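You operate a simulated robot arm through the tools that you are given. There is no shell and no other tool. Be economical: measure what you need, move in short steps, check, and stop when the job is done.

Carry out the task below with a simulated two-armed robot. There is one attempt and no reset: what you move stays moved.

JOB
Hold the grey tub on the top of the serving table steady with one hand, lift the pastry brush out of it with the other and set it down on the top of the serving table.

The check looks at the end state, three seconds after you hand in, the way a careful person would. Anything else that was tipped, shoved, dropped, spilled or broken makes it a failure.

ROBOT AND FRAMES
Two 7-joint arms with two-finger parallel grippers on one trunk, on a base that drives. Base frame: it is fixed to the floor where the robot stands at the start and does not move with it; the origin is under the middle of the robot, x ahead of it, y to its left, z up; the surface under the hand at the start is at about z = 0.85. Lengths are in m, angles in rad, forces in N, time in s.
The left shoulder is at the start at [0.071, 0.156, 1.005], the right one opposite. Places, roughly: grey tub (37x20x11 cm) [0.6, 0.2, 0.9]; top of the serving table [0.6, 0.1, 0.8]. Payload 3.91 kg a hand.
The tool frame of a hand sits at the grasp point between the pads (the TCP): z along the fingers, y along the line on which they close. The tips reach 0.03 m beyond it. The gripper opens to 0.11 m. The fingers are 0.02 m wide and 0.01 m thick; the gripper's body (0.048 by 0.112 m) begins 0.055 m behind the TCP.
Orientation is that of the tool frame in the base frame, as a unit quaternion [x, y, z, w]. With the fingers straight down and closing along the base's y, the tool's x points along the base's -x, its y along +y and its z along -z.

CONTROLS
- The arms move only by the tool step_arm. It takes "left_increments", "right_increments" or both (then of equal length, played together; a hand with none holds still); each is one flat list of numbers, 7 for each row, row after row: the opening in per cent of the stroke, from 0 (shut) to 100 (fully open), then the shift along the base's x, y, z in m, then the turn, a rotation vector about the base's x, y, z in rad. In form: [gripper, tx, ty, tz, ax, ay, az, gripper, tx, ty, tz, ax, ay, az, ...]. A call has 1 to 12 rows; each row is the pose to reach, as a shift and turn from the pose commanded when the call began. A row lasts 0.2 s, in which the tool goes at most 0.05 m and 0.15 rad; a call with a longer step from one row to the next is refused whole, and so is a gripper value outside its range. A pose out of reach is approached as far as the arm can. The call stops where the force on the tool passes 40 N (or 10 N more than at its start, if that is more) or the arm is blocked; 0.2 s more then pass. Each finger travels about 0.108 m/s and halts on what it meets, pressing with about 40 N; the grip force reading is that of the motor and also rises with nothing between the fingers. The clock runs only during rows and for 0.2 s after the last one: add rows that repeat a pose to give the fingers time. It gives the time, the measured TCP pose, the force on the tool (base axes), the opening and the grip force at its end, in the units of the frame above (readings bear some noise), with the torque about the TCP (base axes, N m) and any sound that the robot's microphone picked up, and new pictures: "pictures" is both (left out), scene, wrist or none (wrist: the cameras of the hands that moved).
- Cameras (640 x 400 px; columns grow to the right, rows downward): "scene" is now at [0.1363, 0.0325, 1.25]; the picture's right is [0.34, -0.94, -0.00], its down [-0.38, -0.14, -0.91] and it looks along [0.86, 0.31, -0.41] (base axes); focal length 214 px, centre (320, 200). "left" rides on the left gripper at [0.072, -0.017, -0.104] in its tool frame; the picture's right is [0.23, 0.97, 0.00], its down [-0.76, 0.18, -0.62] and it looks along [-0.61, 0.14, 0.78] (tool axes); focal length 222 px, centre (320, 200). "right" rides on the right gripper at [0.072, 0.017, -0.103] in its tool frame; the picture's right is [-0.23, 0.97, 0.00], its down [-0.76, -0.18, -0.62] and it looks along [-0.61, -0.14, 0.78] (tool axes); focal length 222 px, centre (320, 200). There is no depth. A picture from a camera that has moved, and an enlarged one, comes with that camera's place and axes in the base frame and with its lens.
- slide_trunk(by): slides the trunk up (or, below 0, down) by that many m; the arms and the scene camera ride with it, the base frame stays. It gives what a move gives, with no picture.
- steer(legs): drives the robot by 1 to 6 legs, each [ahead, left, turn to the left] in m, m and rad, along the robot's own axes; the way and the turn of a leg run together, so that a leg with both is an arc; at most 1.5 m and 3.142 rad a leg. The arms and the cameras ride along, it lands a little off, and it stops where it bumps. It gives what a move gives, and a new picture of the scene camera.
- aim_head(pan, tilt): turns the head with the scene camera to pan (to the left, within 1.501 rad either way) and tilt (down, from -0.506 to 1.204), counted from straight ahead of the robot. It gives what a move gives, and a new picture of the scene camera.
- close_up(camera, box): a new picture of the part [left, top, right, bottom] of that camera's present view, enlarged. It takes no simulated time.
- job_done(): hands the job in; it is judged then, once.

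Work in short steps. Places have to be worked out from the pictures, the camera data and where the tool is seen: move nearer, look again, correct. Check each grasp and each placing, and mend what went wrong. You have 120 turns and 260 pictures in all, those below and enlarged ones among them. Open the grippers and draw the arms clear of the work before you hand the job in, unless the task says otherwise; then end with one line.

The tools are called by a JSON object that holds its "name" and its "arguments". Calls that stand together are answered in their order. step_arm: Moves the arms, as the interface text tells. Its arguments: {"type":"object","properties":{"left_increments":{"type":"array","items":{"type":"number"}},"right_increments":{"type":"array","items":{"type":"number"}},"pictures":{"type":"string","enum":["both","scene","wrist","none"]}},"required":[]} The other tools are called the same way: slide_trunk (by) slides the trunk up or down; steer (legs) drives the base; aim_head (pan, tilt) turns the head that bears the scene camera; close_up (camera, box) takes an enlarged picture of a part of a camera's view; job_done () hands the job in.

At the start:

```text
time: 0.0
left_position: [0.6443, 0.3746, 1.1361]
left_orientation: [0.0, 1.0, 0.0, 0.0]
left_contact_force: [0.4, 0.4, -0.6]
left_moment: [0.0, 0.0, 0.05]
left_gripper_width: 0.1097
left_gripper_force: 0.0
right_position: [0.7241, -0.154, 1.1004]
right_orientation: [0.0, 1.0, 0.0, -0.001]
right_contact_force: [-0.4, -0.2, -0.8]
right_moment: [0.0, -0.04, 0.01]
right_gripper_width: 0.1099
right_gripper_force: 0.1
trunk travel left (down, up): [-0.45, 0.49]
robot x, y, heading: [-0.0004, -0.0019, 0.0]
head pan, tilt: [0.351, 0.419]
```

scene: 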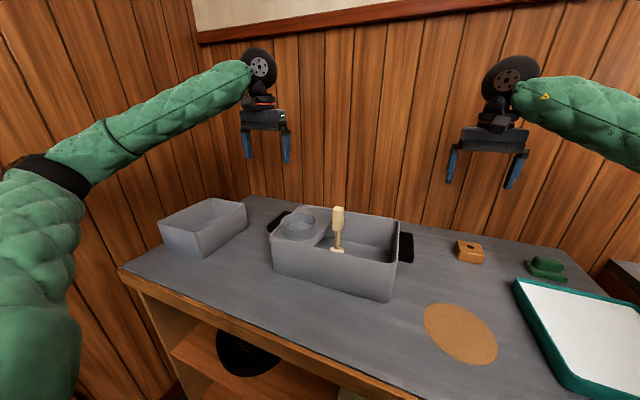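
right: 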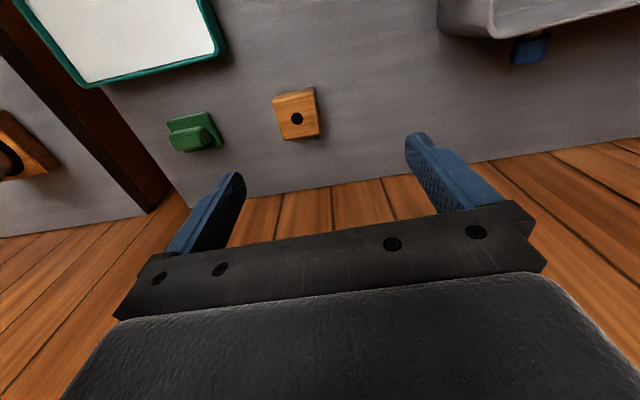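
left: 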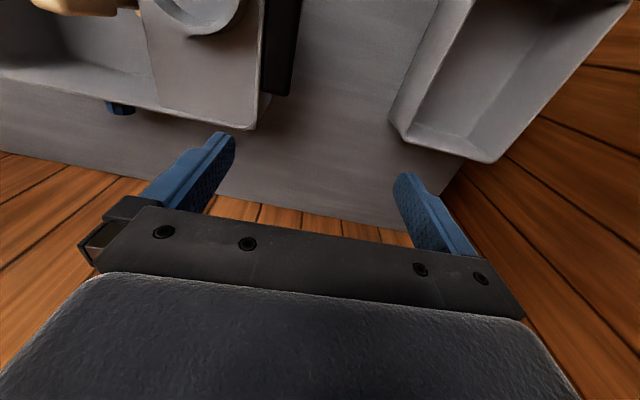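

The tub with black handles sits mid-table with the brush standing in it. I take an enlarged look at it first.

{"name": "close_up", "arguments": {"camera": "scene", "box": [250, 180, 430, 310]}}

{"name": "close_up", "arguments": {"camera": "left", "box": [0, 0, 320, 200]}}

```text
3.08 times, centred on (340, 245) of scene
camera zoom: at [0.1363, 0.0325, 1.25], right [0.34, -0.94, 0.0], down [-0.38, -0.14, -0.91], along [0.86, 0.31, -0.41], focal length 660 px, centre (258, 62)
```

zoom: 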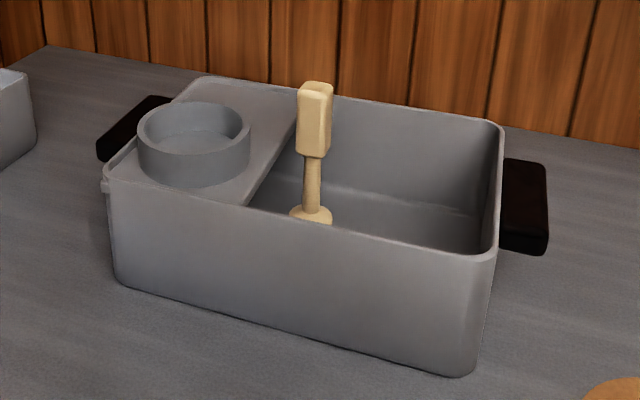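

```text
2.00 times, centred on (160, 100) of left
camera zoom: at [0.5719, 0.3565, 1.238], right [-0.23, 0.97, 0.0], down [0.76, 0.18, 0.62], along [0.61, 0.14, -0.78], focal length 444 px, centre (640, 400)
```

zoom: 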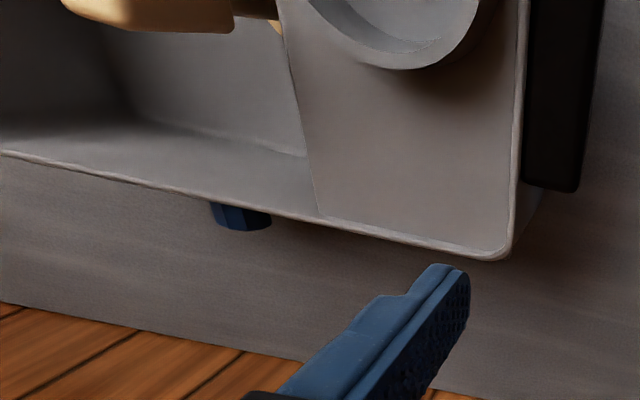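

Tub estimated x 0.505–0.695, y 0.003–0.29, rim z≈0.96; brush stands near (0.638, 0.159), handle block z≈0.93–0.997. I turn the left hand -90° about z (to close along x) and shift it slightly for an overhead look.

{"name": "step_arm", "arguments": {"left_increments": [100, 0, -0.007, 0, 0, 0, -0.143, 100, 0, -0.014, 0, 0, 0, -0.286, 100, 0, -0.021, 0, 0, 0, -0.429, 100, 0, -0.028, 0, 0, 0, -0.571, 100, 0, -0.035, 0, 0, 0, -0.714, 100, 0, -0.042, 0, 0, 0, -0.857, 100, 0, -0.049, 0, 0, 0, -1.0, 100, 0, -0.056, 0, 0, 0, -1.142, 100, 0, -0.063, 0, 0, 0, -1.285, 100, 0, -0.07, 0, 0, 0, -1.428, 100, 0, -0.075, 0, 0, 0, -1.571]}}

```text
time: 2.4
left_position: [0.6447, 0.2991, 1.1341]
left_orientation: [0.708, 0.707, 0.0, 0.0]
left_contact_force: [0.0, -0.1, 0.4]
left_moment: [-0.02, -0.03, -0.02]
left_gripper_width: 0.11
left_gripper_force: 0.0
right_position: [0.7244, -0.1537, 1.1004]
right_orientation: [0.0, 1.0, 0.0, -0.001]
right_contact_force: [0.6, 0.1, -0.6]
right_moment: [0.02, 0.01, -0.03]
right_gripper_width: 0.1098
right_gripper_force: 0.0
trunk travel left (down, up): [-0.45, 0.49]
robot x, y, heading: [0.0003, -0.002, -0.003]
head pan, tilt: [0.351, 0.419]
camera scene: at [0.1363, 0.0324, 1.25], right [0.34, -0.94, 0.0], down [-0.38, -0.14, -0.91], along [0.86, 0.31, -0.41], focal length 214 px, centre (320, 200)
camera left: at [0.6276, 0.3709, 1.2378], right [0.97, 0.23, 0.0], down [0.18, -0.76, 0.62], along [0.14, -0.61, -0.78], focal length 222 px, centre (320, 200)
```

scene: 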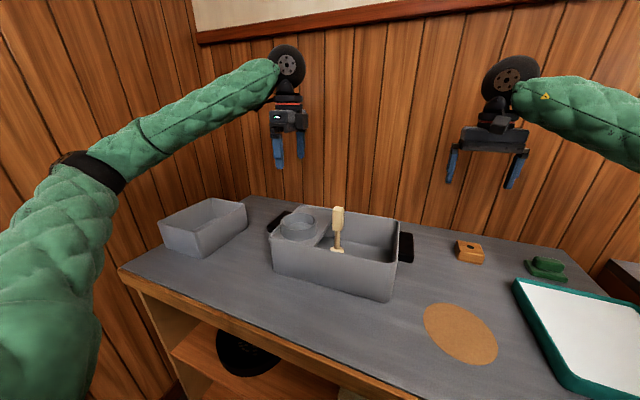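
left: 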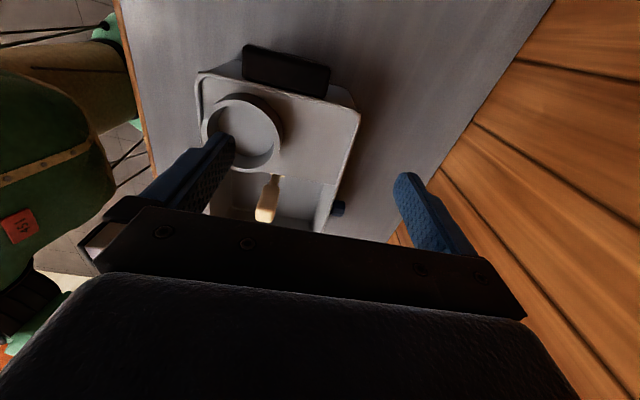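

The left view puts the brush nearer x≈0.60, y≈0.15 with top z≈1.01. I look closer at it in both views.

{"name": "close_up", "arguments": {"camera": "left", "box": [180, 30, 380, 240]}}

{"name": "close_up", "arguments": {"camera": "scene", "box": [295, 195, 385, 265]}}

```text
1.90 times, centred on (280, 135) of left
camera zoom: at [0.6276, 0.3709, 1.2378], right [0.97, 0.23, 0.0], down [0.18, -0.76, 0.62], along [0.14, -0.61, -0.78], focal length 423 px, centre (396, 324)
```

zoom: 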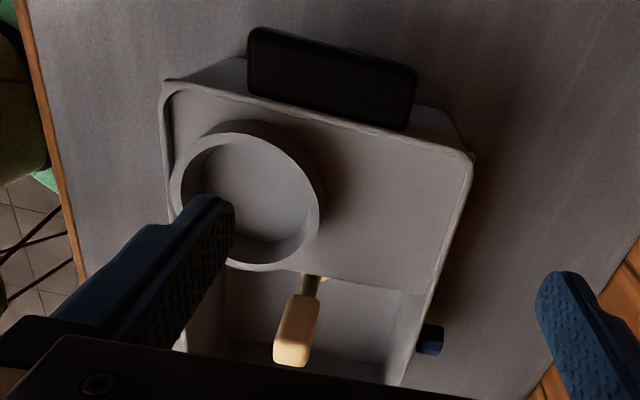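

```text
5.71 times, centred on (340, 230) of scene
camera zoom: at [0.1363, 0.0324, 1.25], right [0.34, -0.94, 0.0], down [-0.38, -0.14, -0.91], along [0.86, 0.31, -0.41], focal length 1226 px, centre (206, 29)
```

zoom: 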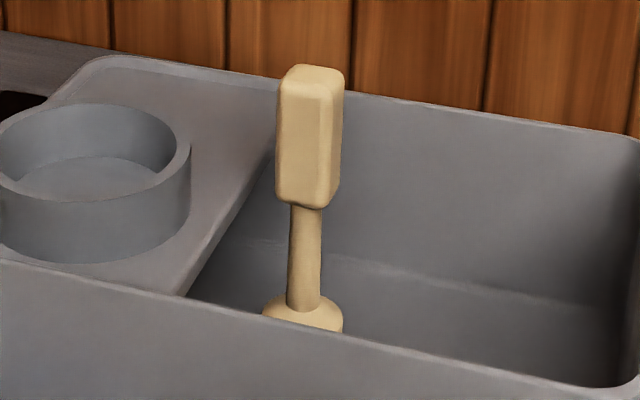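

I move the left hand above the brush for a more vertical view of its head.

{"name": "step_arm", "arguments": {"left_increments": [90, -0.01, -0.03, 0.02, 0, 0, 0, 80, -0.025, -0.065, 0.03, 0, 0, 0, 70, -0.045, -0.1, 0.03, 0, 0, 0, 70, -0.045, -0.115, 0.03, 0, 0, 0]}}

```text
time: 3.4
left_position: [0.5986, 0.183, 1.1655]
left_orientation: [0.707, 0.707, -0.001, -0.001]
left_contact_force: [-1.4, 0.4, 0.8]
left_moment: [0.01, 0.02, 0.0]
left_gripper_width: 0.0771
left_gripper_force: 0.0
right_position: [0.7243, -0.1547, 1.0998]
right_orientation: [0.001, 1.0, 0.0, -0.001]
right_contact_force: [0.3, -0.8, -0.2]
right_moment: [-0.02, 0.01, 0.04]
right_gripper_width: 0.1099
right_gripper_force: 0.0
trunk travel left (down, up): [-0.45, 0.49]
robot x, y, heading: [0.0004, 0.0002, 0.005]
head pan, tilt: [0.351, 0.419]
camera scene: at [0.1366, 0.0325, 1.2499], right [0.34, -0.94, 0.0], down [-0.38, -0.14, -0.91], along [0.86, 0.31, -0.41], focal length 214 px, centre (320, 200)
camera left: at [0.5825, 0.2556, 1.269], right [0.97, 0.23, 0.0], down [0.18, -0.76, 0.62], along [0.14, -0.61, -0.78], focal length 222 px, centre (320, 200)
```

scene: 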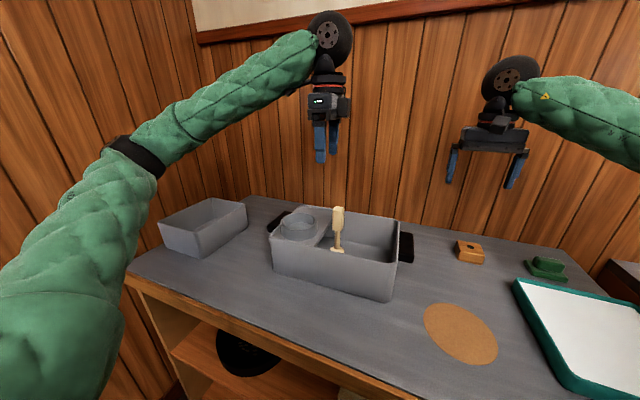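
left: 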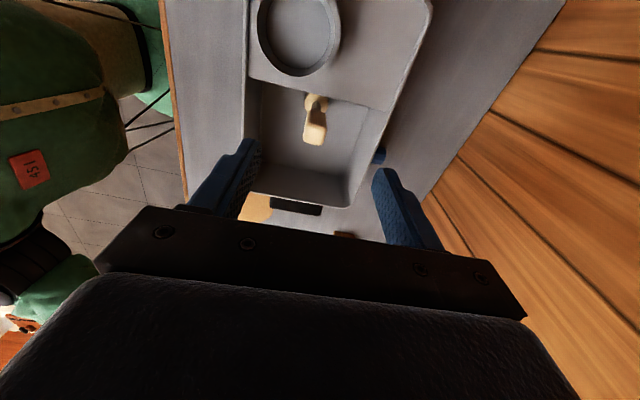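

{"name": "close_up", "arguments": {"camera": "left", "box": [230, 60, 430, 220]}}

```text
2.50 times, centred on (330, 140) of left
camera zoom: at [0.5825, 0.2556, 1.269], right [0.97, 0.23, 0.0], down [0.18, -0.76, 0.62], along [0.14, -0.61, -0.78], focal length 555 px, centre (295, 350)
```

zoom: 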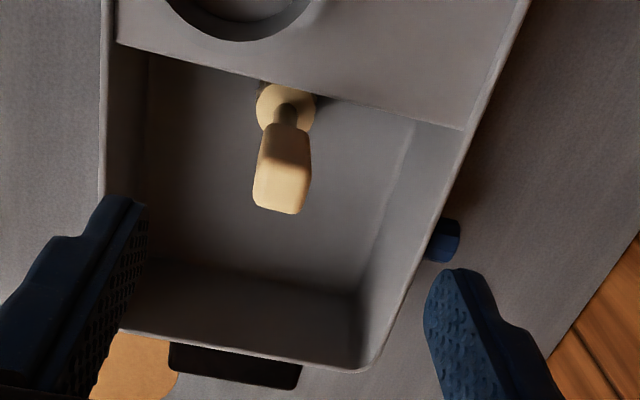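

Brush confirmed vertical at about (0.600, 0.151), head ~2.7 cm wide, centred. Now I bring the right hand closer to look at the right handle and wall.

{"name": "step_arm", "arguments": {"right_increments": [100, -0.04, 0.01, 0, 0, 0, 0, 100, -0.08, 0.02, 0, 0, 0, 0, 100, -0.12, 0.04, 0, 0, 0, 0, 100, -0.12, 0.04, 0, 0, 0, 0]}}

{"name": "close_up", "arguments": {"camera": "right", "box": [300, 0, 640, 220]}}

```text
time: 4.4
left_position: [0.5988, 0.1819, 1.1655]
left_orientation: [0.707, 0.707, 0.0, 0.0]
left_contact_force: [0.3, 0.3, 1.4]
left_moment: [0.01, 0.0, 0.0]
left_gripper_width: 0.077
left_gripper_force: 0.1
right_position: [0.6027, -0.1161, 1.1006]
right_orientation: [0.001, 1.0, 0.0, 0.0]
right_contact_force: [-0.4, -0.4, -1.3]
right_moment: [0.01, 0.0, 0.04]
right_gripper_width: 0.1098
right_gripper_force: 0.0
trunk travel left (down, up): [-0.45, 0.49]
robot x, y, heading: [0.0005, -0.0008, -0.001]
head pan, tilt: [0.351, 0.419]
camera scene: at [0.1366, 0.0318, 1.25], right [0.34, -0.94, 0.0], down [-0.38, -0.14, -0.91], along [0.86, 0.31, -0.41], focal length 214 px, centre (320, 200)
camera right: at [0.5297, -0.0993, 1.205], right [0.23, 0.97, 0.0], down [0.76, -0.18, 0.62], along [0.61, -0.14, -0.78], focal length 222 px, centre (320, 200)
```

scene: 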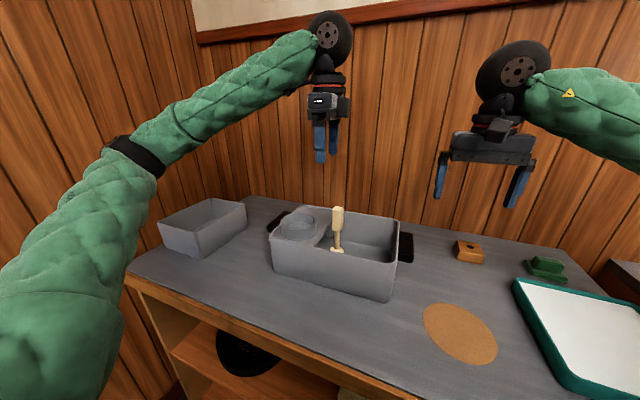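
right: 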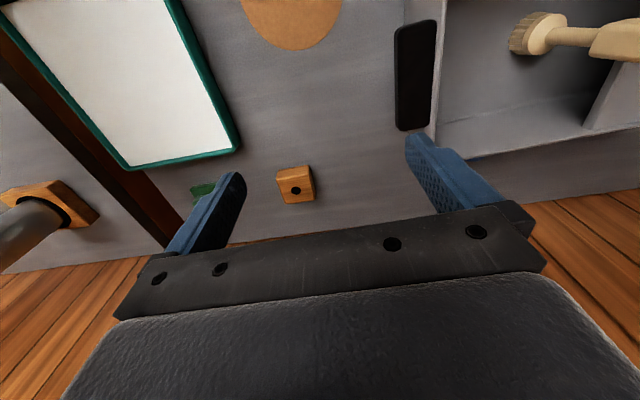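

```text
1.82 times, centred on (470, 110) of right
camera zoom: at [0.5297, -0.0993, 1.205], right [0.23, 0.97, 0.0], down [0.76, -0.18, 0.62], along [0.61, -0.14, -0.78], focal length 404 px, centre (47, 364)
```

zoom: 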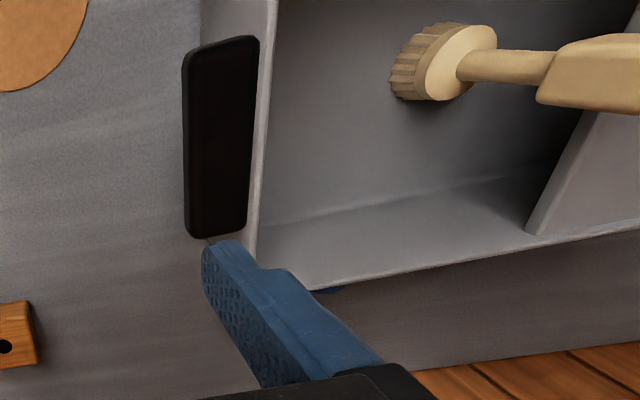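

The handle is a slab about x 0.553–0.645, y −0.035–0, top z≈0.947, flush to the wall. I'll clamp handle and wall together with the right hand closing along y, first moving above it.

{"name": "step_arm", "arguments": {"right_increments": [100, -0.001, 0.045, -0.01, 0, 0, 0, 100, -0.003, 0.09, -0.03, 0, 0, 0, 100, -0.003, 0.1, -0.07, 0, 0, 0, 100, -0.003, 0.1, -0.09, 0, 0, 0, 100, -0.003, 0.1, -0.09, 0, 0, 0]}}

{"name": "close_up", "arguments": {"camera": "scene", "box": [290, 90, 510, 310]}}

```text
time: 5.6
left_position: [0.5992, 0.183, 1.1666]
left_orientation: [0.707, 0.707, 0.0, 0.0]
left_contact_force: [-0.6, -0.4, 0.6]
left_moment: [-0.02, -0.01, 0.01]
left_gripper_width: 0.077
left_gripper_force: 0.1
right_position: [0.5986, -0.0141, 1.0098]
right_orientation: [0.0, 1.0, 0.0, 0.0]
right_contact_force: [0.4, -0.1, 0.0]
right_moment: [0.01, 0.01, -0.01]
right_gripper_width: 0.11
right_gripper_force: 0.2
trunk travel left (down, up): [-0.45, 0.49]
robot x, y, heading: [-0.0, 0.0004, 0.002]
head pan, tilt: [0.351, 0.419]
camera scene: at [0.1363, 0.0325, 1.25], right [0.34, -0.94, 0.0], down [-0.38, -0.14, -0.91], along [0.86, 0.31, -0.41], focal length 214 px, centre (320, 200)
camera right: at [0.527, 0.0025, 1.114], right [0.23, 0.97, 0.0], down [0.76, -0.18, 0.62], along [0.61, -0.14, -0.78], focal length 222 px, centre (320, 200)
```

scene: 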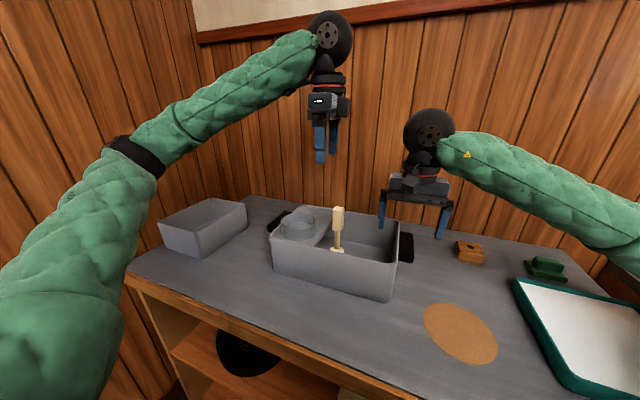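
right: 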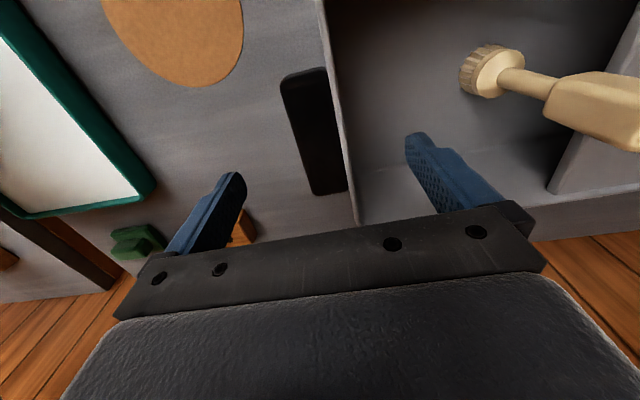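

```text
1.82 times, centred on (400, 200) of scene
camera zoom: at [0.1363, 0.0325, 1.25], right [0.34, -0.94, 0.0], down [-0.38, -0.14, -0.91], along [0.86, 0.31, -0.41], focal length 390 px, centre (174, 200)
```

zoom: 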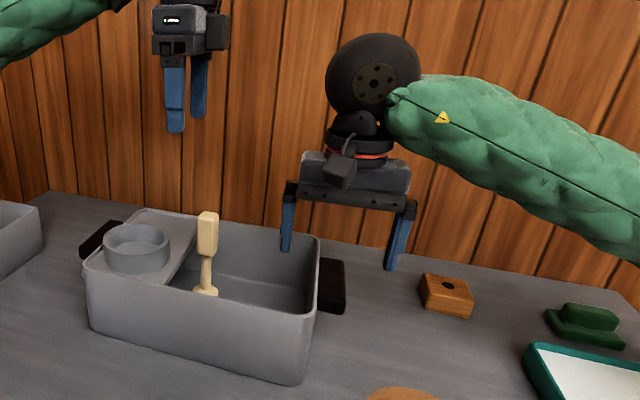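

The fingers straddle the wall and handle (mid y≈−0.013) well. I lower the right hand 65 mm and check before closing.

{"name": "step_arm", "arguments": {"right_increments": [100, 0, 0, -0.03, 0, 0, 0, 100, 0, 0, -0.055, 0, 0, 0, 85, 0, 0, -0.063, 0, 0, 0, 70, 0, 0, -0.063, 0, 0, 0]}}

{"name": "close_up", "arguments": {"camera": "scene", "box": [290, 130, 490, 310]}}

```text
time: 6.6
left_position: [0.5988, 0.1839, 1.1658]
left_orientation: [0.707, 0.707, 0.0, 0.0]
left_contact_force: [-0.3, 1.0, 0.4]
left_moment: [0.04, 0.0, -0.03]
left_gripper_width: 0.0767
left_gripper_force: 0.0
right_position: [0.6001, -0.014, 0.9476]
right_orientation: [0.0, 1.0, 0.0, 0.0]
right_contact_force: [-0.9, 0.1, -0.7]
right_moment: [0.0, 0.0, -0.02]
right_gripper_width: 0.077
right_gripper_force: 0.0
trunk travel left (down, up): [-0.45, 0.49]
robot x, y, heading: [0.0038, -0.0015, 0.002]
head pan, tilt: [0.351, 0.419]
camera scene: at [0.1362, 0.0325, 1.25], right [0.34, -0.94, 0.0], down [-0.38, -0.14, -0.91], along [0.86, 0.31, -0.41], focal length 214 px, centre (320, 200)
camera right: at [0.5273, 0.0019, 1.0513], right [0.23, 0.97, 0.0], down [0.76, -0.18, 0.62], along [0.61, -0.14, -0.78], focal length 222 px, centre (320, 200)
```

scene: 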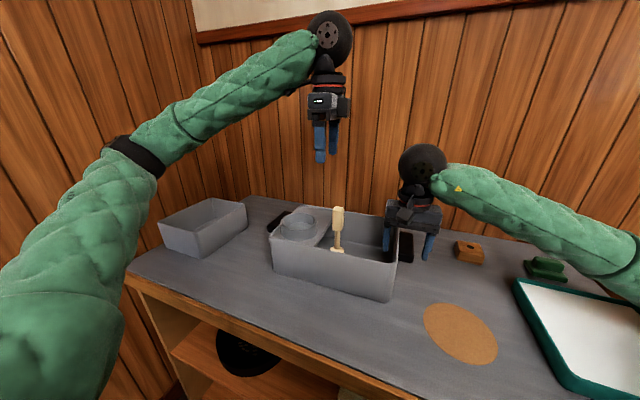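
right: 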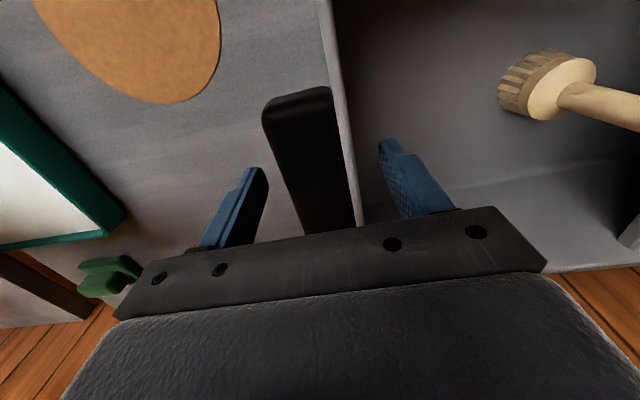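

```text
2.22 times, centred on (390, 220) of scene
camera zoom: at [0.1362, 0.0325, 1.25], right [0.34, -0.94, 0.0], down [-0.38, -0.14, -0.91], along [0.86, 0.31, -0.41], focal length 477 px, centre (164, 156)
```

zoom: 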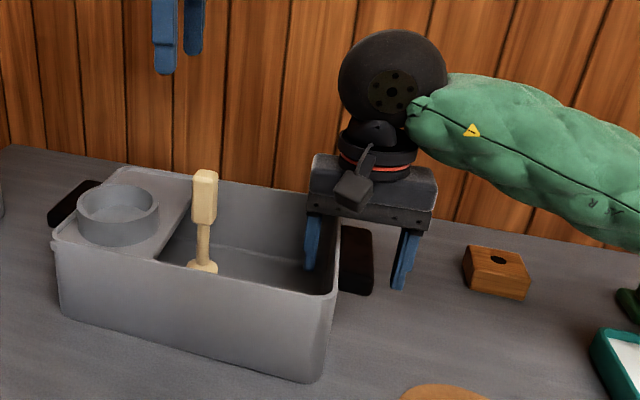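

Both fingers are in place, one inside the wall and one outside the handle. I close gently to about 42 mm and look.

{"name": "step_arm", "arguments": {"right_increments": [58, 0, 0, 0, 0, 0, 0, 48, 0, 0, 0, 0, 0, 0, 42, 0, 0, 0, 0, 0, 0], "pictures": "wrist"}}

```text
time: 7.4
left_position: [0.6002, 0.1842, 1.1659]
left_orientation: [0.707, 0.707, 0.0, 0.001]
left_contact_force: [-1.0, -1.0, -0.1]
left_moment: [-0.04, 0.01, 0.01]
left_gripper_width: 0.0768
left_gripper_force: 0.0
right_position: [0.5998, -0.0134, 0.9474]
right_orientation: [0.0, 1.0, 0.0, 0.0]
right_contact_force: [0.5, -0.1, 0.4]
right_moment: [0.0, -0.01, -0.04]
right_gripper_width: 0.0459
right_gripper_force: 0.0
trunk travel left (down, up): [-0.45, 0.49]
robot x, y, heading: [0.0024, 0.0035, 0.004]
head pan, tilt: [0.351, 0.419]
camera right: at [0.5274, 0.0019, 1.0514], right [0.23, 0.97, 0.0], down [0.76, -0.18, 0.62], along [0.61, -0.14, -0.78], focal length 222 px, centre (320, 200)
```

right: 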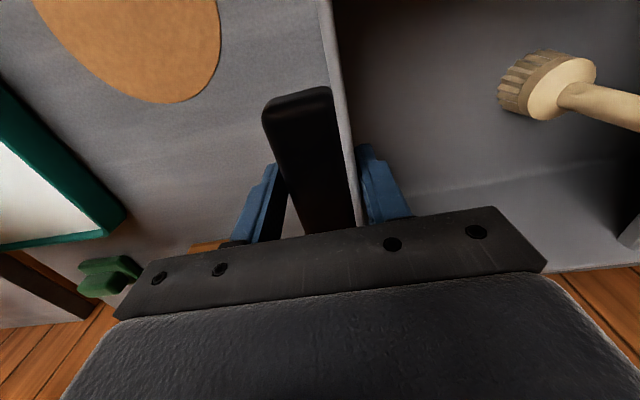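

The gap looks even on both sides, so I close the right grip fully.

{"name": "step_arm", "arguments": {"right_increments": [36, 0, 0, 0, 0, 0, 0, 30, 0, 0, 0, 0, 0, 0, 22, 0, 0, 0, 0, 0, 0, 10, 0, 0, 0, 0, 0, 0, 0, 0, 0, 0, 0, 0, 0, 0, 0, 0, 0, 0, 0, 0]}}

```text
time: 8.8
left_position: [0.5978, 0.1837, 1.1653]
left_orientation: [0.707, 0.707, 0.001, 0.0]
left_contact_force: [0.1, 0.2, -0.1]
left_moment: [0.0, 0.0, 0.0]
left_gripper_width: 0.0769
left_gripper_force: 0.1
right_position: [0.5992, -0.015, 0.9473]
right_orientation: [0.0, 1.0, 0.0, -0.001]
right_contact_force: [0.0, 1.4, 0.5]
right_moment: [0.17, -0.04, -0.04]
right_gripper_width: 0.0388
right_gripper_force: 39.8
trunk travel left (down, up): [-0.45, 0.49]
robot x, y, heading: [-0.0024, 0.0029, -0.001]
head pan, tilt: [0.351, 0.419]
camera scene: at [0.1362, 0.0326, 1.25], right [0.34, -0.94, 0.0], down [-0.38, -0.14, -0.91], along [0.86, 0.31, -0.41], focal length 214 px, centre (320, 200)
camera right: at [0.5273, 0.002, 1.0514], right [0.23, 0.97, 0.0], down [0.76, -0.18, 0.62], along [0.61, -0.14, -0.78], focal length 222 px, centre (320, 200)
```

scene: 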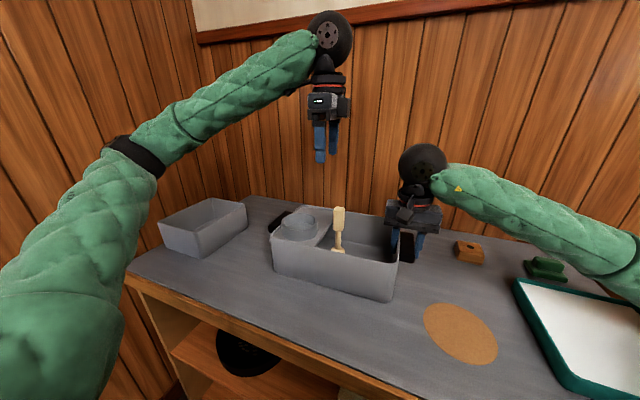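
right: 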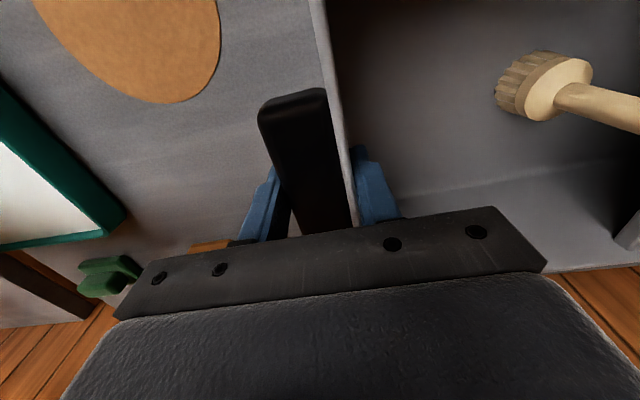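

Right grip is firm (39 mm, 40 N). Now I bring the left hand over the brush head at (0.600, 0.150), fingertips just above it.

{"name": "step_arm", "arguments": {"left_increments": [70, 0.001, -0.02, -0.03, 0, 0, 0, 70, 0.001, -0.033, -0.07, 0, 0, 0, 70, 0.001, -0.033, -0.105, 0, 0, 0, 70, 0.001, -0.033, -0.105, 0, 0, 0]}}

{"name": "close_up", "arguments": {"camera": "scene", "box": [280, 120, 440, 280]}}

```text
time: 9.8
left_position: [0.5999, 0.151, 1.0607]
left_orientation: [0.708, 0.707, -0.001, 0.0]
left_contact_force: [-0.1, -0.6, -0.1]
left_moment: [-0.04, 0.0, 0.02]
left_gripper_width: 0.0773
left_gripper_force: 0.0
right_position: [0.5996, -0.0138, 0.9472]
right_orientation: [0.0, 1.0, 0.0, 0.0]
right_contact_force: [-0.6, -1.3, 1.1]
right_moment: [0.17, 0.03, -0.26]
right_gripper_width: 0.0388
right_gripper_force: 39.9
trunk travel left (down, up): [-0.45, 0.49]
robot x, y, heading: [-0.0014, -0.005, -0.001]
head pan, tilt: [0.351, 0.419]
camera scene: at [0.1362, 0.0324, 1.25], right [0.34, -0.94, 0.0], down [-0.38, -0.14, -0.91], along [0.86, 0.31, -0.41], focal length 214 px, centre (320, 200)
camera left: at [0.5827, 0.2229, 1.1636], right [0.97, 0.23, 0.0], down [0.18, -0.76, 0.62], along [0.14, -0.61, -0.78], focal length 222 px, centre (320, 200)
```

scene: 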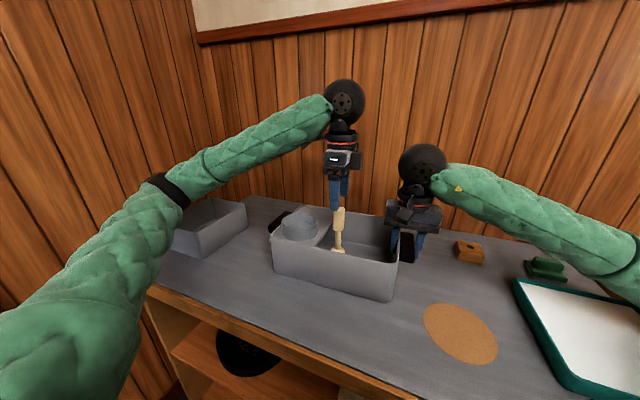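
left: 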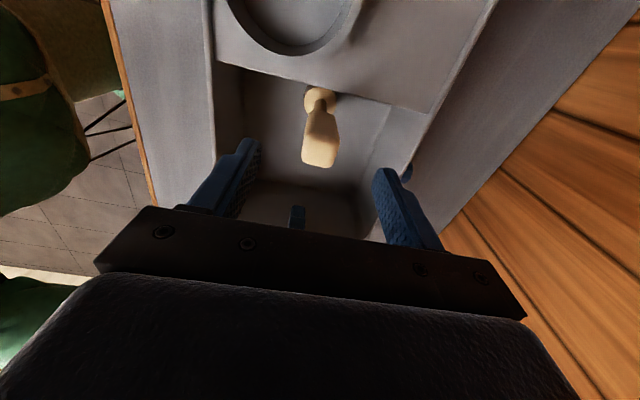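

```text
2.50 times, centred on (360, 200) of scene
camera zoom: at [0.1362, 0.0324, 1.25], right [0.34, -0.94, 0.0], down [-0.38, -0.14, -0.91], along [0.86, 0.31, -0.41], focal length 536 px, centre (220, 200)
```

zoom: 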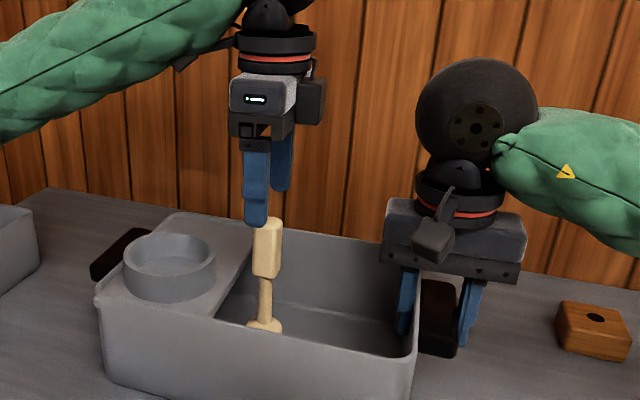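

The head is centred between the fingers (x≈0.600, y≈0.150). I lower 75 mm around it, then check.

{"name": "step_arm", "arguments": {"left_increments": [70, 0, -0.001, -0.035, 0, 0, 0, 70, 0, -0.001, -0.06, 0, 0, 0, 70, 0, -0.001, -0.078, 0, 0, 0, 70, 0, -0.001, -0.078, 0, 0, 0], "pictures": "wrist"}}

{"name": "close_up", "arguments": {"camera": "scene", "box": [280, 120, 440, 280]}}

```text
time: 11.0
left_position: [0.6204, 0.1369, 1.0143]
left_orientation: [0.717, 0.696, 0.02, 0.017]
left_contact_force: [-0.1, 0.1, -0.5]
left_moment: [0.03, 0.07, -0.01]
left_gripper_width: 0.0772
left_gripper_force: 0.0
right_position: [0.6145, -0.0324, 0.9537]
right_orientation: [0.019, 1.0, 0.001, 0.002]
right_contact_force: [2.1, -0.2, -6.8]
right_moment: [-1.07, 0.14, -0.14]
right_gripper_width: 0.039
right_gripper_force: 39.7
trunk travel left (down, up): [-0.45, 0.49]
robot x, y, heading: [0.0202, 0.0035, -0.035]
head pan, tilt: [0.351, 0.419]
stopped in row 4 (left hand): the arm was blocked; the commanded pose is now the measured one
camera left: at [0.6003, 0.2075, 1.1169], right [0.98, 0.2, 0.05], down [0.12, -0.77, 0.63], along [0.16, -0.61, -0.78], focal length 222 px, centre (320, 200)
```

left: 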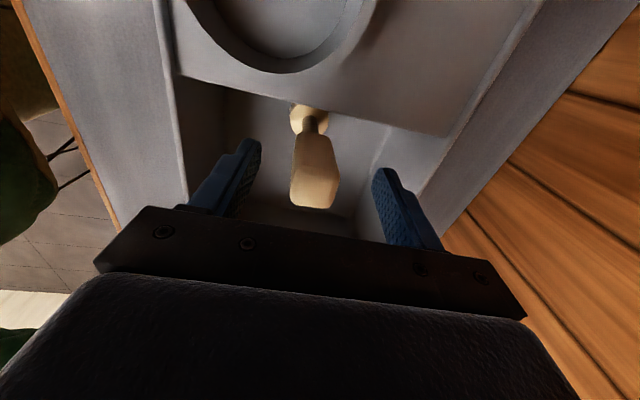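

```text
2.50 times, centred on (360, 200) of scene
camera zoom: at [0.1501, -0.0243, 1.2596], right [0.31, -0.95, -0.04], down [-0.38, -0.08, -0.92], along [0.87, 0.3, -0.39], focal length 536 px, centre (220, 200)
```

zoom: 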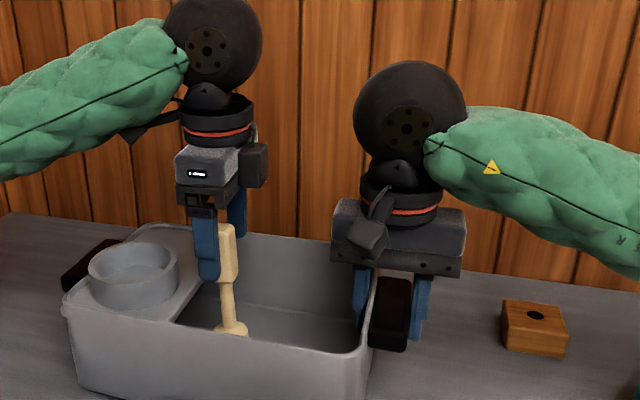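

The left arm was blocked and the whole robot was pushed slightly – probably the left elbow pressing on the table edge or the other bin. I raise the left hand back up to relieve it and look.

{"name": "step_arm", "arguments": {"left_increments": [70, 0, 0, 0.02, 0, 0, 0, 70, 0, 0, 0.04, 0, 0, 0, 70, 0, 0, 0.04, 0, 0, 0]}}

{"name": "aim_head", "arguments": {"pan": 0.6, "tilt": 0.75}}

```text
time: 11.8
left_position: [0.6041, 0.1491, 1.0484]
left_orientation: [0.715, 0.699, 0.014, 0.021]
left_contact_force: [0.2, -0.2, -0.2]
left_moment: [-0.03, 0.04, 0.02]
left_gripper_width: 0.0769
left_gripper_force: 0.1
right_position: [0.6019, -0.0143, 0.9527]
right_orientation: [0.011, 1.0, -0.005, 0.005]
right_contact_force: [-0.8, -0.4, -5.6]
right_moment: [-0.9, 0.03, -0.04]
right_gripper_width: 0.0389
right_gripper_force: 39.9
trunk travel left (down, up): [-0.45, 0.49]
robot x, y, heading: [0.0091, 0.0058, -0.021]
head pan, tilt: [0.351, 0.419]
camera scene: at [0.1365, -0.0038, 1.2553], right [0.32, -0.95, -0.03], down [-0.38, -0.1, -0.92], along [0.87, 0.31, -0.39], focal length 214 px, centre (320, 200)
camera left: at [0.5851, 0.2224, 1.1493], right [0.98, 0.21, 0.05], down [0.13, -0.76, 0.64], along [0.17, -0.62, -0.77], focal length 222 px, centre (320, 200)
```

scene: 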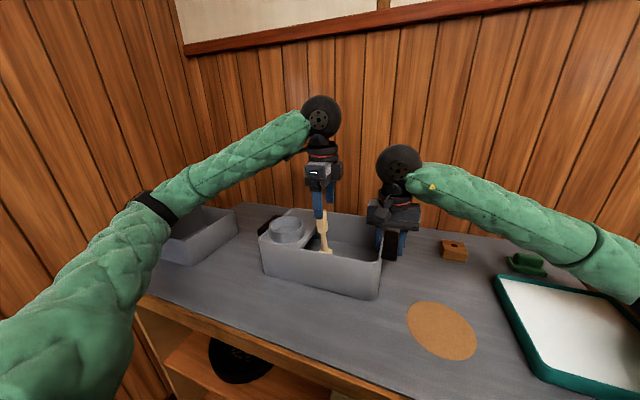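
left: 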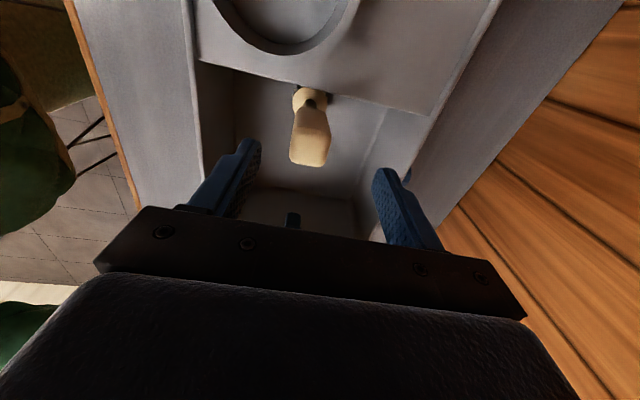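

```text
time: 12.6
left_position: [0.6043, 0.1493, 1.0469]
left_orientation: [0.714, 0.7, 0.016, 0.018]
left_contact_force: [0.1, -0.3, -0.5]
left_moment: [-0.01, -0.03, 0.01]
left_gripper_width: 0.077
left_gripper_force: 0.1
right_position: [0.6042, -0.0151, 0.953]
right_orientation: [0.01, 1.0, -0.003, 0.006]
right_contact_force: [0.8, -0.2, -3.7]
right_moment: [-0.48, 0.24, 0.18]
right_gripper_width: 0.0388
right_gripper_force: 39.9
trunk travel left (down, up): [-0.45, 0.49]
robot x, y, heading: [0.0135, 0.0035, -0.014]
head pan, tilt: [0.6, 0.75]
camera scene: at [0.12, 0.0118, 1.2257], right [0.55, -0.84, -0.02], down [-0.56, -0.35, -0.75], along [0.62, 0.42, -0.66], focal length 214 px, centre (320, 200)
```

scene: 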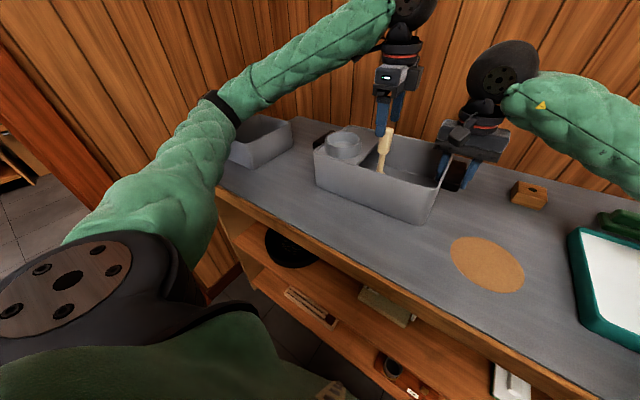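

The left arm's elbow rests low near the table edge/bin. I raise the left hand further to free it fully and check that the robot settles level.

{"name": "step_arm", "arguments": {"left_increments": [70, 0, 0, 0.03, 0, 0, 0, 70, 0, 0, 0.07, 0, 0, 0, 70, 0, 0, 0.1, 0, 0, 0, 70, 0, 0, 0.1, 0, 0, 0, 70, 0, 0, 0.1, 0, 0, 0], "pictures": "both"}}

{"name": "close_up", "arguments": {"camera": "scene", "box": [190, 80, 560, 320]}}

```text
time: 13.8
left_position: [0.6175, 0.1601, 1.1346]
left_orientation: [0.716, 0.698, 0.005, 0.019]
left_contact_force: [0.3, -0.2, 0.6]
left_moment: [0.0, -0.02, 0.0]
left_gripper_width: 0.0769
left_gripper_force: 0.1
right_position: [0.6131, -0.0069, 0.9456]
right_orientation: [0.013, 1.0, -0.011, 0.0]
right_contact_force: [-0.3, -2.2, 3.7]
right_moment: [1.44, -0.19, -0.13]
right_gripper_width: 0.0389
right_gripper_force: 40.0
trunk travel left (down, up): [-0.45, 0.49]
robot x, y, heading: [0.0143, 0.0063, -0.028]
head pan, tilt: [0.6, 0.75]
camera scene: at [0.1335, 0.049, 1.2207], right [0.54, -0.84, 0.0], down [-0.57, -0.37, -0.73], along [0.61, 0.4, -0.68], focal length 214 px, centre (320, 200)
camera left: at [0.5994, 0.2341, 1.2356], right [0.98, 0.2, 0.03], down [0.14, -0.75, 0.64], along [0.15, -0.63, -0.77], focal length 222 px, centre (320, 200)
```

scene: 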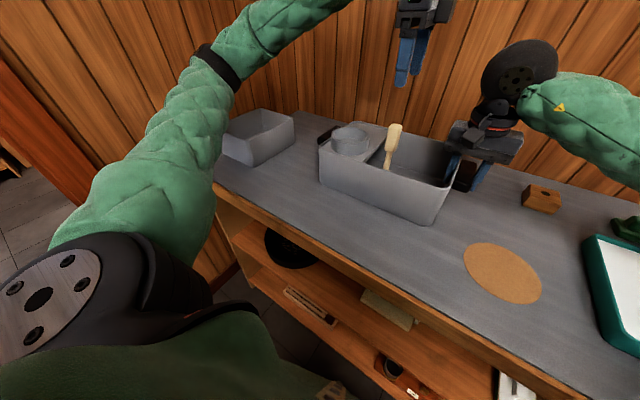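
left: 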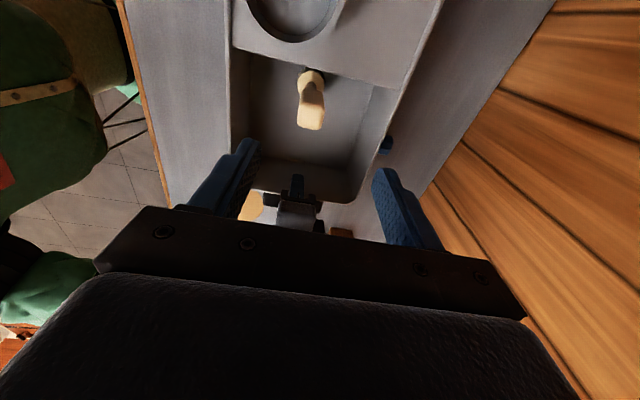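

```text
1.67 times, centred on (375, 200) of scene
camera zoom: at [0.1335, 0.049, 1.2207], right [0.54, -0.84, 0.0], down [-0.57, -0.37, -0.73], along [0.61, 0.4, -0.68], focal length 358 px, centre (228, 200)
```

zoom: 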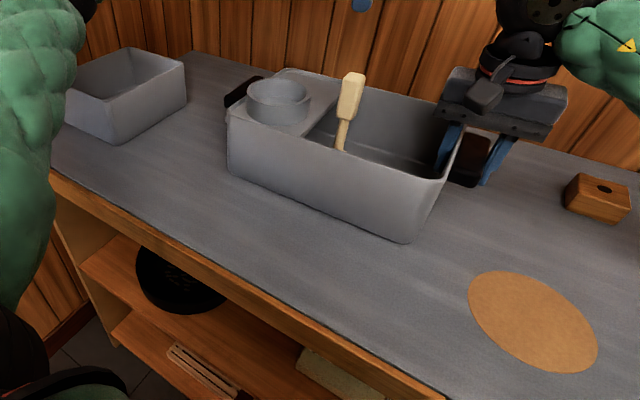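

The robot is level again, slightly displaced. I release the handle so I can raise the trunk, which lifts the elbows; open first, then withdraw up.

{"name": "step_arm", "arguments": {"right_increments": [40, 0, 0, 0, 0, 0, 0, 60, 0, 0, 0, 0, 0, 0, 75, 0, 0, 0, 0, 0, 0, 75, 0, 0, 0.0, 0, 0, 0]}}

```text
time: 14.8
left_position: [0.6178, 0.1593, 1.1346]
left_orientation: [0.715, 0.699, 0.006, 0.018]
left_contact_force: [0.1, 0.4, -0.9]
left_moment: [-0.01, 0.0, 0.04]
left_gripper_width: 0.077
left_gripper_force: 0.0
right_position: [0.6143, -0.0064, 0.9463]
right_orientation: [0.013, 1.0, -0.01, 0.001]
right_contact_force: [-0.5, -0.4, -0.2]
right_moment: [0.0, 0.01, -0.01]
right_gripper_width: 0.0828
right_gripper_force: 0.0
trunk travel left (down, up): [-0.45, 0.49]
robot x, y, heading: [0.017, 0.0046, -0.025]
head pan, tilt: [0.6, 0.75]
camera scene: at [0.1337, 0.049, 1.2207], right [0.54, -0.84, 0.0], down [-0.57, -0.37, -0.73], along [0.61, 0.4, -0.68], focal length 214 px, centre (320, 200)
camera right: at [0.5417, 0.014, 1.0494], right [0.25, 0.97, -0.02], down [0.76, -0.18, 0.63], along [0.6, -0.17, -0.78], focal length 222 px, centre (320, 200)
```

scene: 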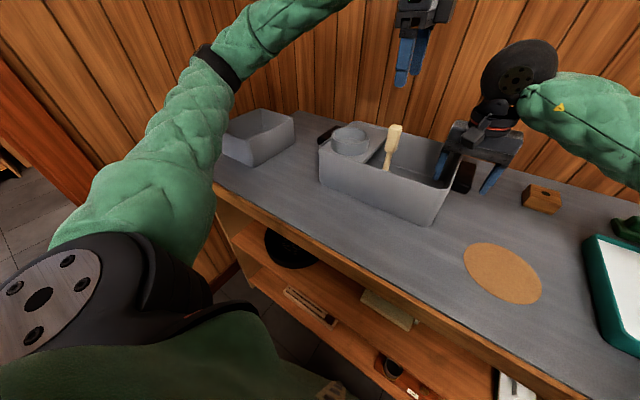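
right: 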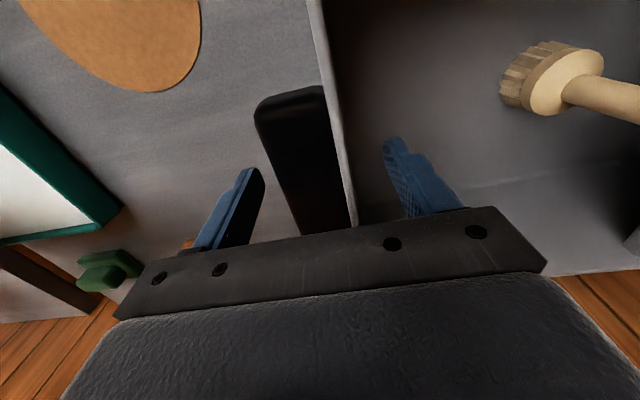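

Right gripper is free around the handle. I slide the trunk up 0.2 m, lifting both hands straight up.

{"name": "slide_trunk", "arguments": {"by": 0.2}}

{"name": "aim_head", "arguments": {"pan": 0.4, "tilt": 0.75}}

```text
time: 17.0
left_position: [0.6177, 0.1597, 1.3335]
left_orientation: [0.715, 0.699, 0.005, 0.019]
left_contact_force: [0.0, 0.2, -0.4]
left_moment: [0.01, -0.02, 0.02]
left_gripper_width: 0.0768
left_gripper_force: 0.0
right_position: [0.6149, -0.0064, 1.146]
right_orientation: [0.013, 1.0, -0.01, 0.0]
right_contact_force: [0.2, -0.1, -0.2]
right_moment: [0.03, 0.03, 0.02]
right_gripper_width: 0.0827
right_gripper_force: 0.0
trunk travel left (down, up): [-0.65, 0.29]
robot x, y, heading: [0.0124, 0.0005, -0.026]
head pan, tilt: [0.6, 0.75]
```

```text
time: 17.7
left_position: [0.6183, 0.1589, 1.3365]
left_orientation: [0.716, 0.698, 0.005, 0.02]
left_contact_force: [-0.1, 0.8, 0.6]
left_moment: [0.0, 0.03, 0.02]
left_gripper_width: 0.0771
left_gripper_force: 0.0
right_position: [0.6145, -0.0071, 1.1454]
right_orientation: [0.012, 1.0, -0.01, 0.001]
right_contact_force: [0.1, -0.3, 0.2]
right_moment: [-0.06, 0.0, 0.04]
right_gripper_width: 0.0827
right_gripper_force: 0.1
trunk travel left (down, up): [-0.65, 0.29]
robot x, y, heading: [0.015, 0.0047, -0.028]
head pan, tilt: [0.4, 0.75]
camera scene: at [0.1414, 0.0343, 1.4207], right [0.37, -0.93, 0.0], down [-0.64, -0.25, -0.73], along [0.68, 0.27, -0.68], focal length 214 px, centre (320, 200)
```

scene: 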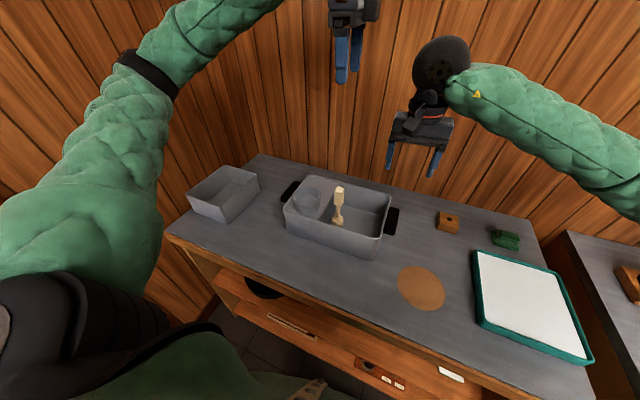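

{"name": "close_up", "arguments": {"camera": "scene", "box": [160, 140, 480, 300]}}

```text
2.00 times, centred on (320, 220) of scene
camera zoom: at [0.1414, 0.0343, 1.4207], right [0.37, -0.93, 0.0], down [-0.64, -0.25, -0.73], along [0.68, 0.27, -0.68], focal length 429 px, centre (320, 160)
```

zoom: 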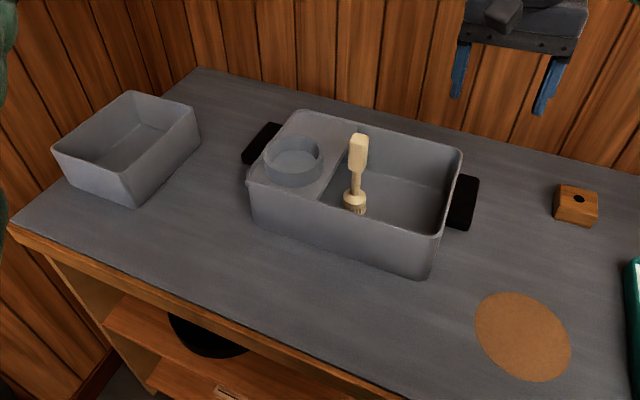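

The bin hasn't moved noticeably; the tub shifted about 1 cm. With the trunk higher, I straighten the left hand and lower it above the brush, with head aimed to watch the left elbow.

{"name": "step_arm", "arguments": {"left_increments": [70, -0.001, 0, -0.045, 0.005, 0.009, 0.006, 70, -0.003, 0, -0.09, 0.01, 0.017, 0.012, 70, -0.005, 0, -0.135, 0.015, 0.026, 0.018, 70, -0.006, 0, -0.18, 0.02, 0.034, 0.023, 70, -0.006, 0, -0.225, 0.02, 0.034, 0.023, 70, -0.006, 0, -0.265, 0.02, 0.034, 0.023, 70, -0.006, 0, -0.265, 0.02, 0.034, 0.023]}}

{"name": "close_up", "arguments": {"camera": "left", "box": [200, 60, 440, 230]}}

```text
time: 19.3
left_position: [0.6116, 0.159, 1.0694]
left_orientation: [0.707, 0.707, 0.0, 0.0]
left_contact_force: [-0.3, -0.8, -0.1]
left_moment: [0.03, 0.01, 0.0]
left_gripper_width: 0.0772
left_gripper_force: 0.0
right_position: [0.6132, -0.0054, 1.1458]
right_orientation: [0.013, 1.0, -0.01, 0.001]
right_contact_force: [0.6, -0.3, 0.2]
right_moment: [-0.02, 0.01, 0.04]
right_gripper_width: 0.0825
right_gripper_force: 0.1
trunk travel left (down, up): [-0.65, 0.29]
robot x, y, heading: [0.014, 0.0087, -0.03]
head pan, tilt: [0.4, 0.75]
camera scene: at [0.141, 0.0338, 1.4208], right [0.37, -0.93, 0.0], down [-0.64, -0.25, -0.73], along [0.68, 0.27, -0.68], focal length 214 px, centre (320, 200)
camera left: at [0.5962, 0.2318, 1.173], right [0.97, 0.23, 0.0], down [0.18, -0.76, 0.62], along [0.14, -0.61, -0.78], focal length 222 px, centre (320, 200)
```

scene: 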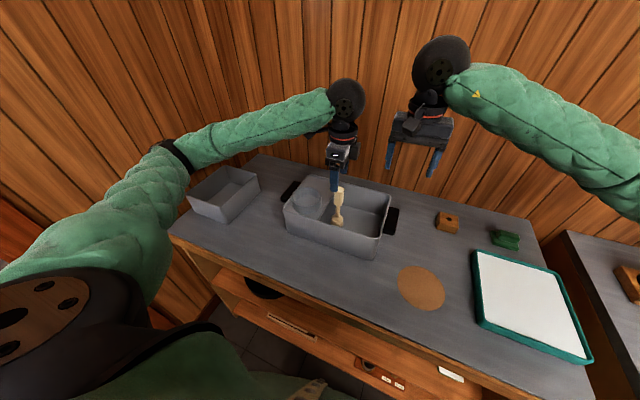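
left: 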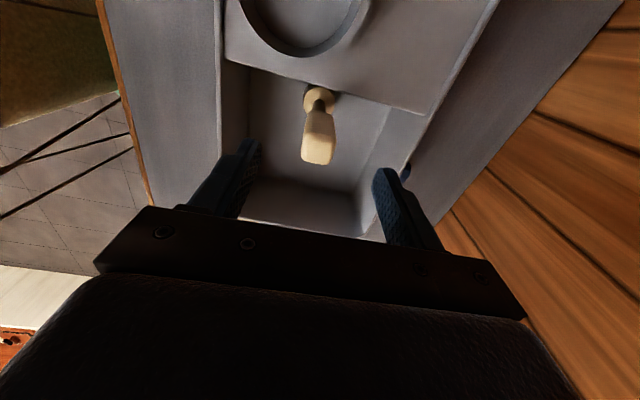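

```text
2.35 times, centred on (320, 145) of left
camera zoom: at [0.5962, 0.2318, 1.173], right [0.97, 0.23, 0.0], down [0.18, -0.76, 0.62], along [0.14, -0.61, -0.78], focal length 523 px, centre (320, 329)
```

zoom: 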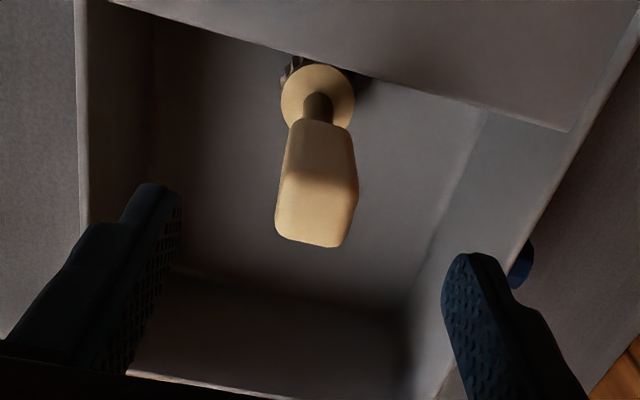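

The brush head is centred in x (0.612) and at y≈0.154. I lower in small steps around it, watching for contact and robot drift.

{"name": "step_arm", "arguments": {"left_increments": [70, 0, -0.003, -0.025, 0, 0, 0, 70, 0, -0.005, -0.05, 0, 0, 0, 70, 0, -0.005, -0.05, 0, 0, 0]}}

```text
time: 20.1
left_position: [0.6131, 0.1539, 1.0187]
left_orientation: [0.707, 0.707, 0.0, -0.001]
left_contact_force: [-0.2, -0.5, -0.6]
left_moment: [-0.02, 0.03, 0.01]
left_gripper_width: 0.0768
left_gripper_force: 0.0
right_position: [0.6138, -0.0052, 1.146]
right_orientation: [0.013, 1.0, -0.01, 0.001]
right_contact_force: [0.2, -0.6, -1.0]
right_moment: [-0.06, 0.0, -0.02]
right_gripper_width: 0.0827
right_gripper_force: 0.0
trunk travel left (down, up): [-0.65, 0.29]
robot x, y, heading: [0.0136, 0.0038, -0.027]
head pan, tilt: [0.4, 0.75]
camera scene: at [0.1413, 0.0342, 1.4208], right [0.37, -0.93, 0.0], down [-0.64, -0.25, -0.73], along [0.68, 0.27, -0.68], focal length 214 px, centre (320, 200)
camera left: at [0.5959, 0.2266, 1.1224], right [0.97, 0.23, 0.0], down [0.18, -0.76, 0.62], along [0.14, -0.61, -0.78], focal length 222 px, centre (320, 200)
```

scene: 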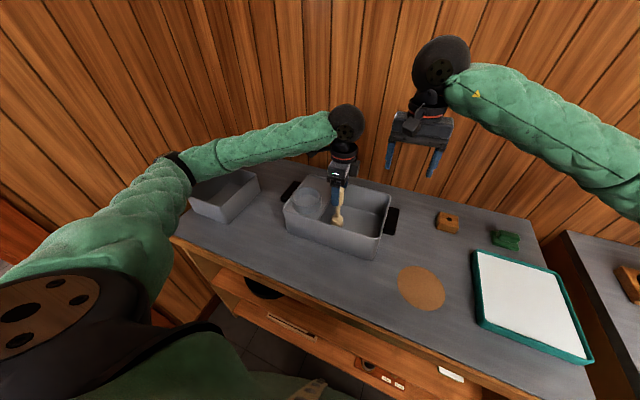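
left: 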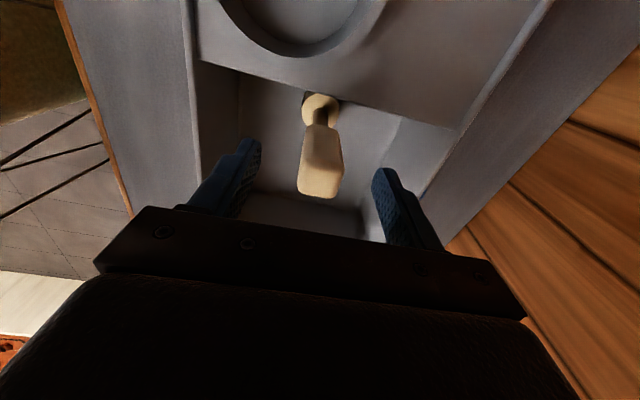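

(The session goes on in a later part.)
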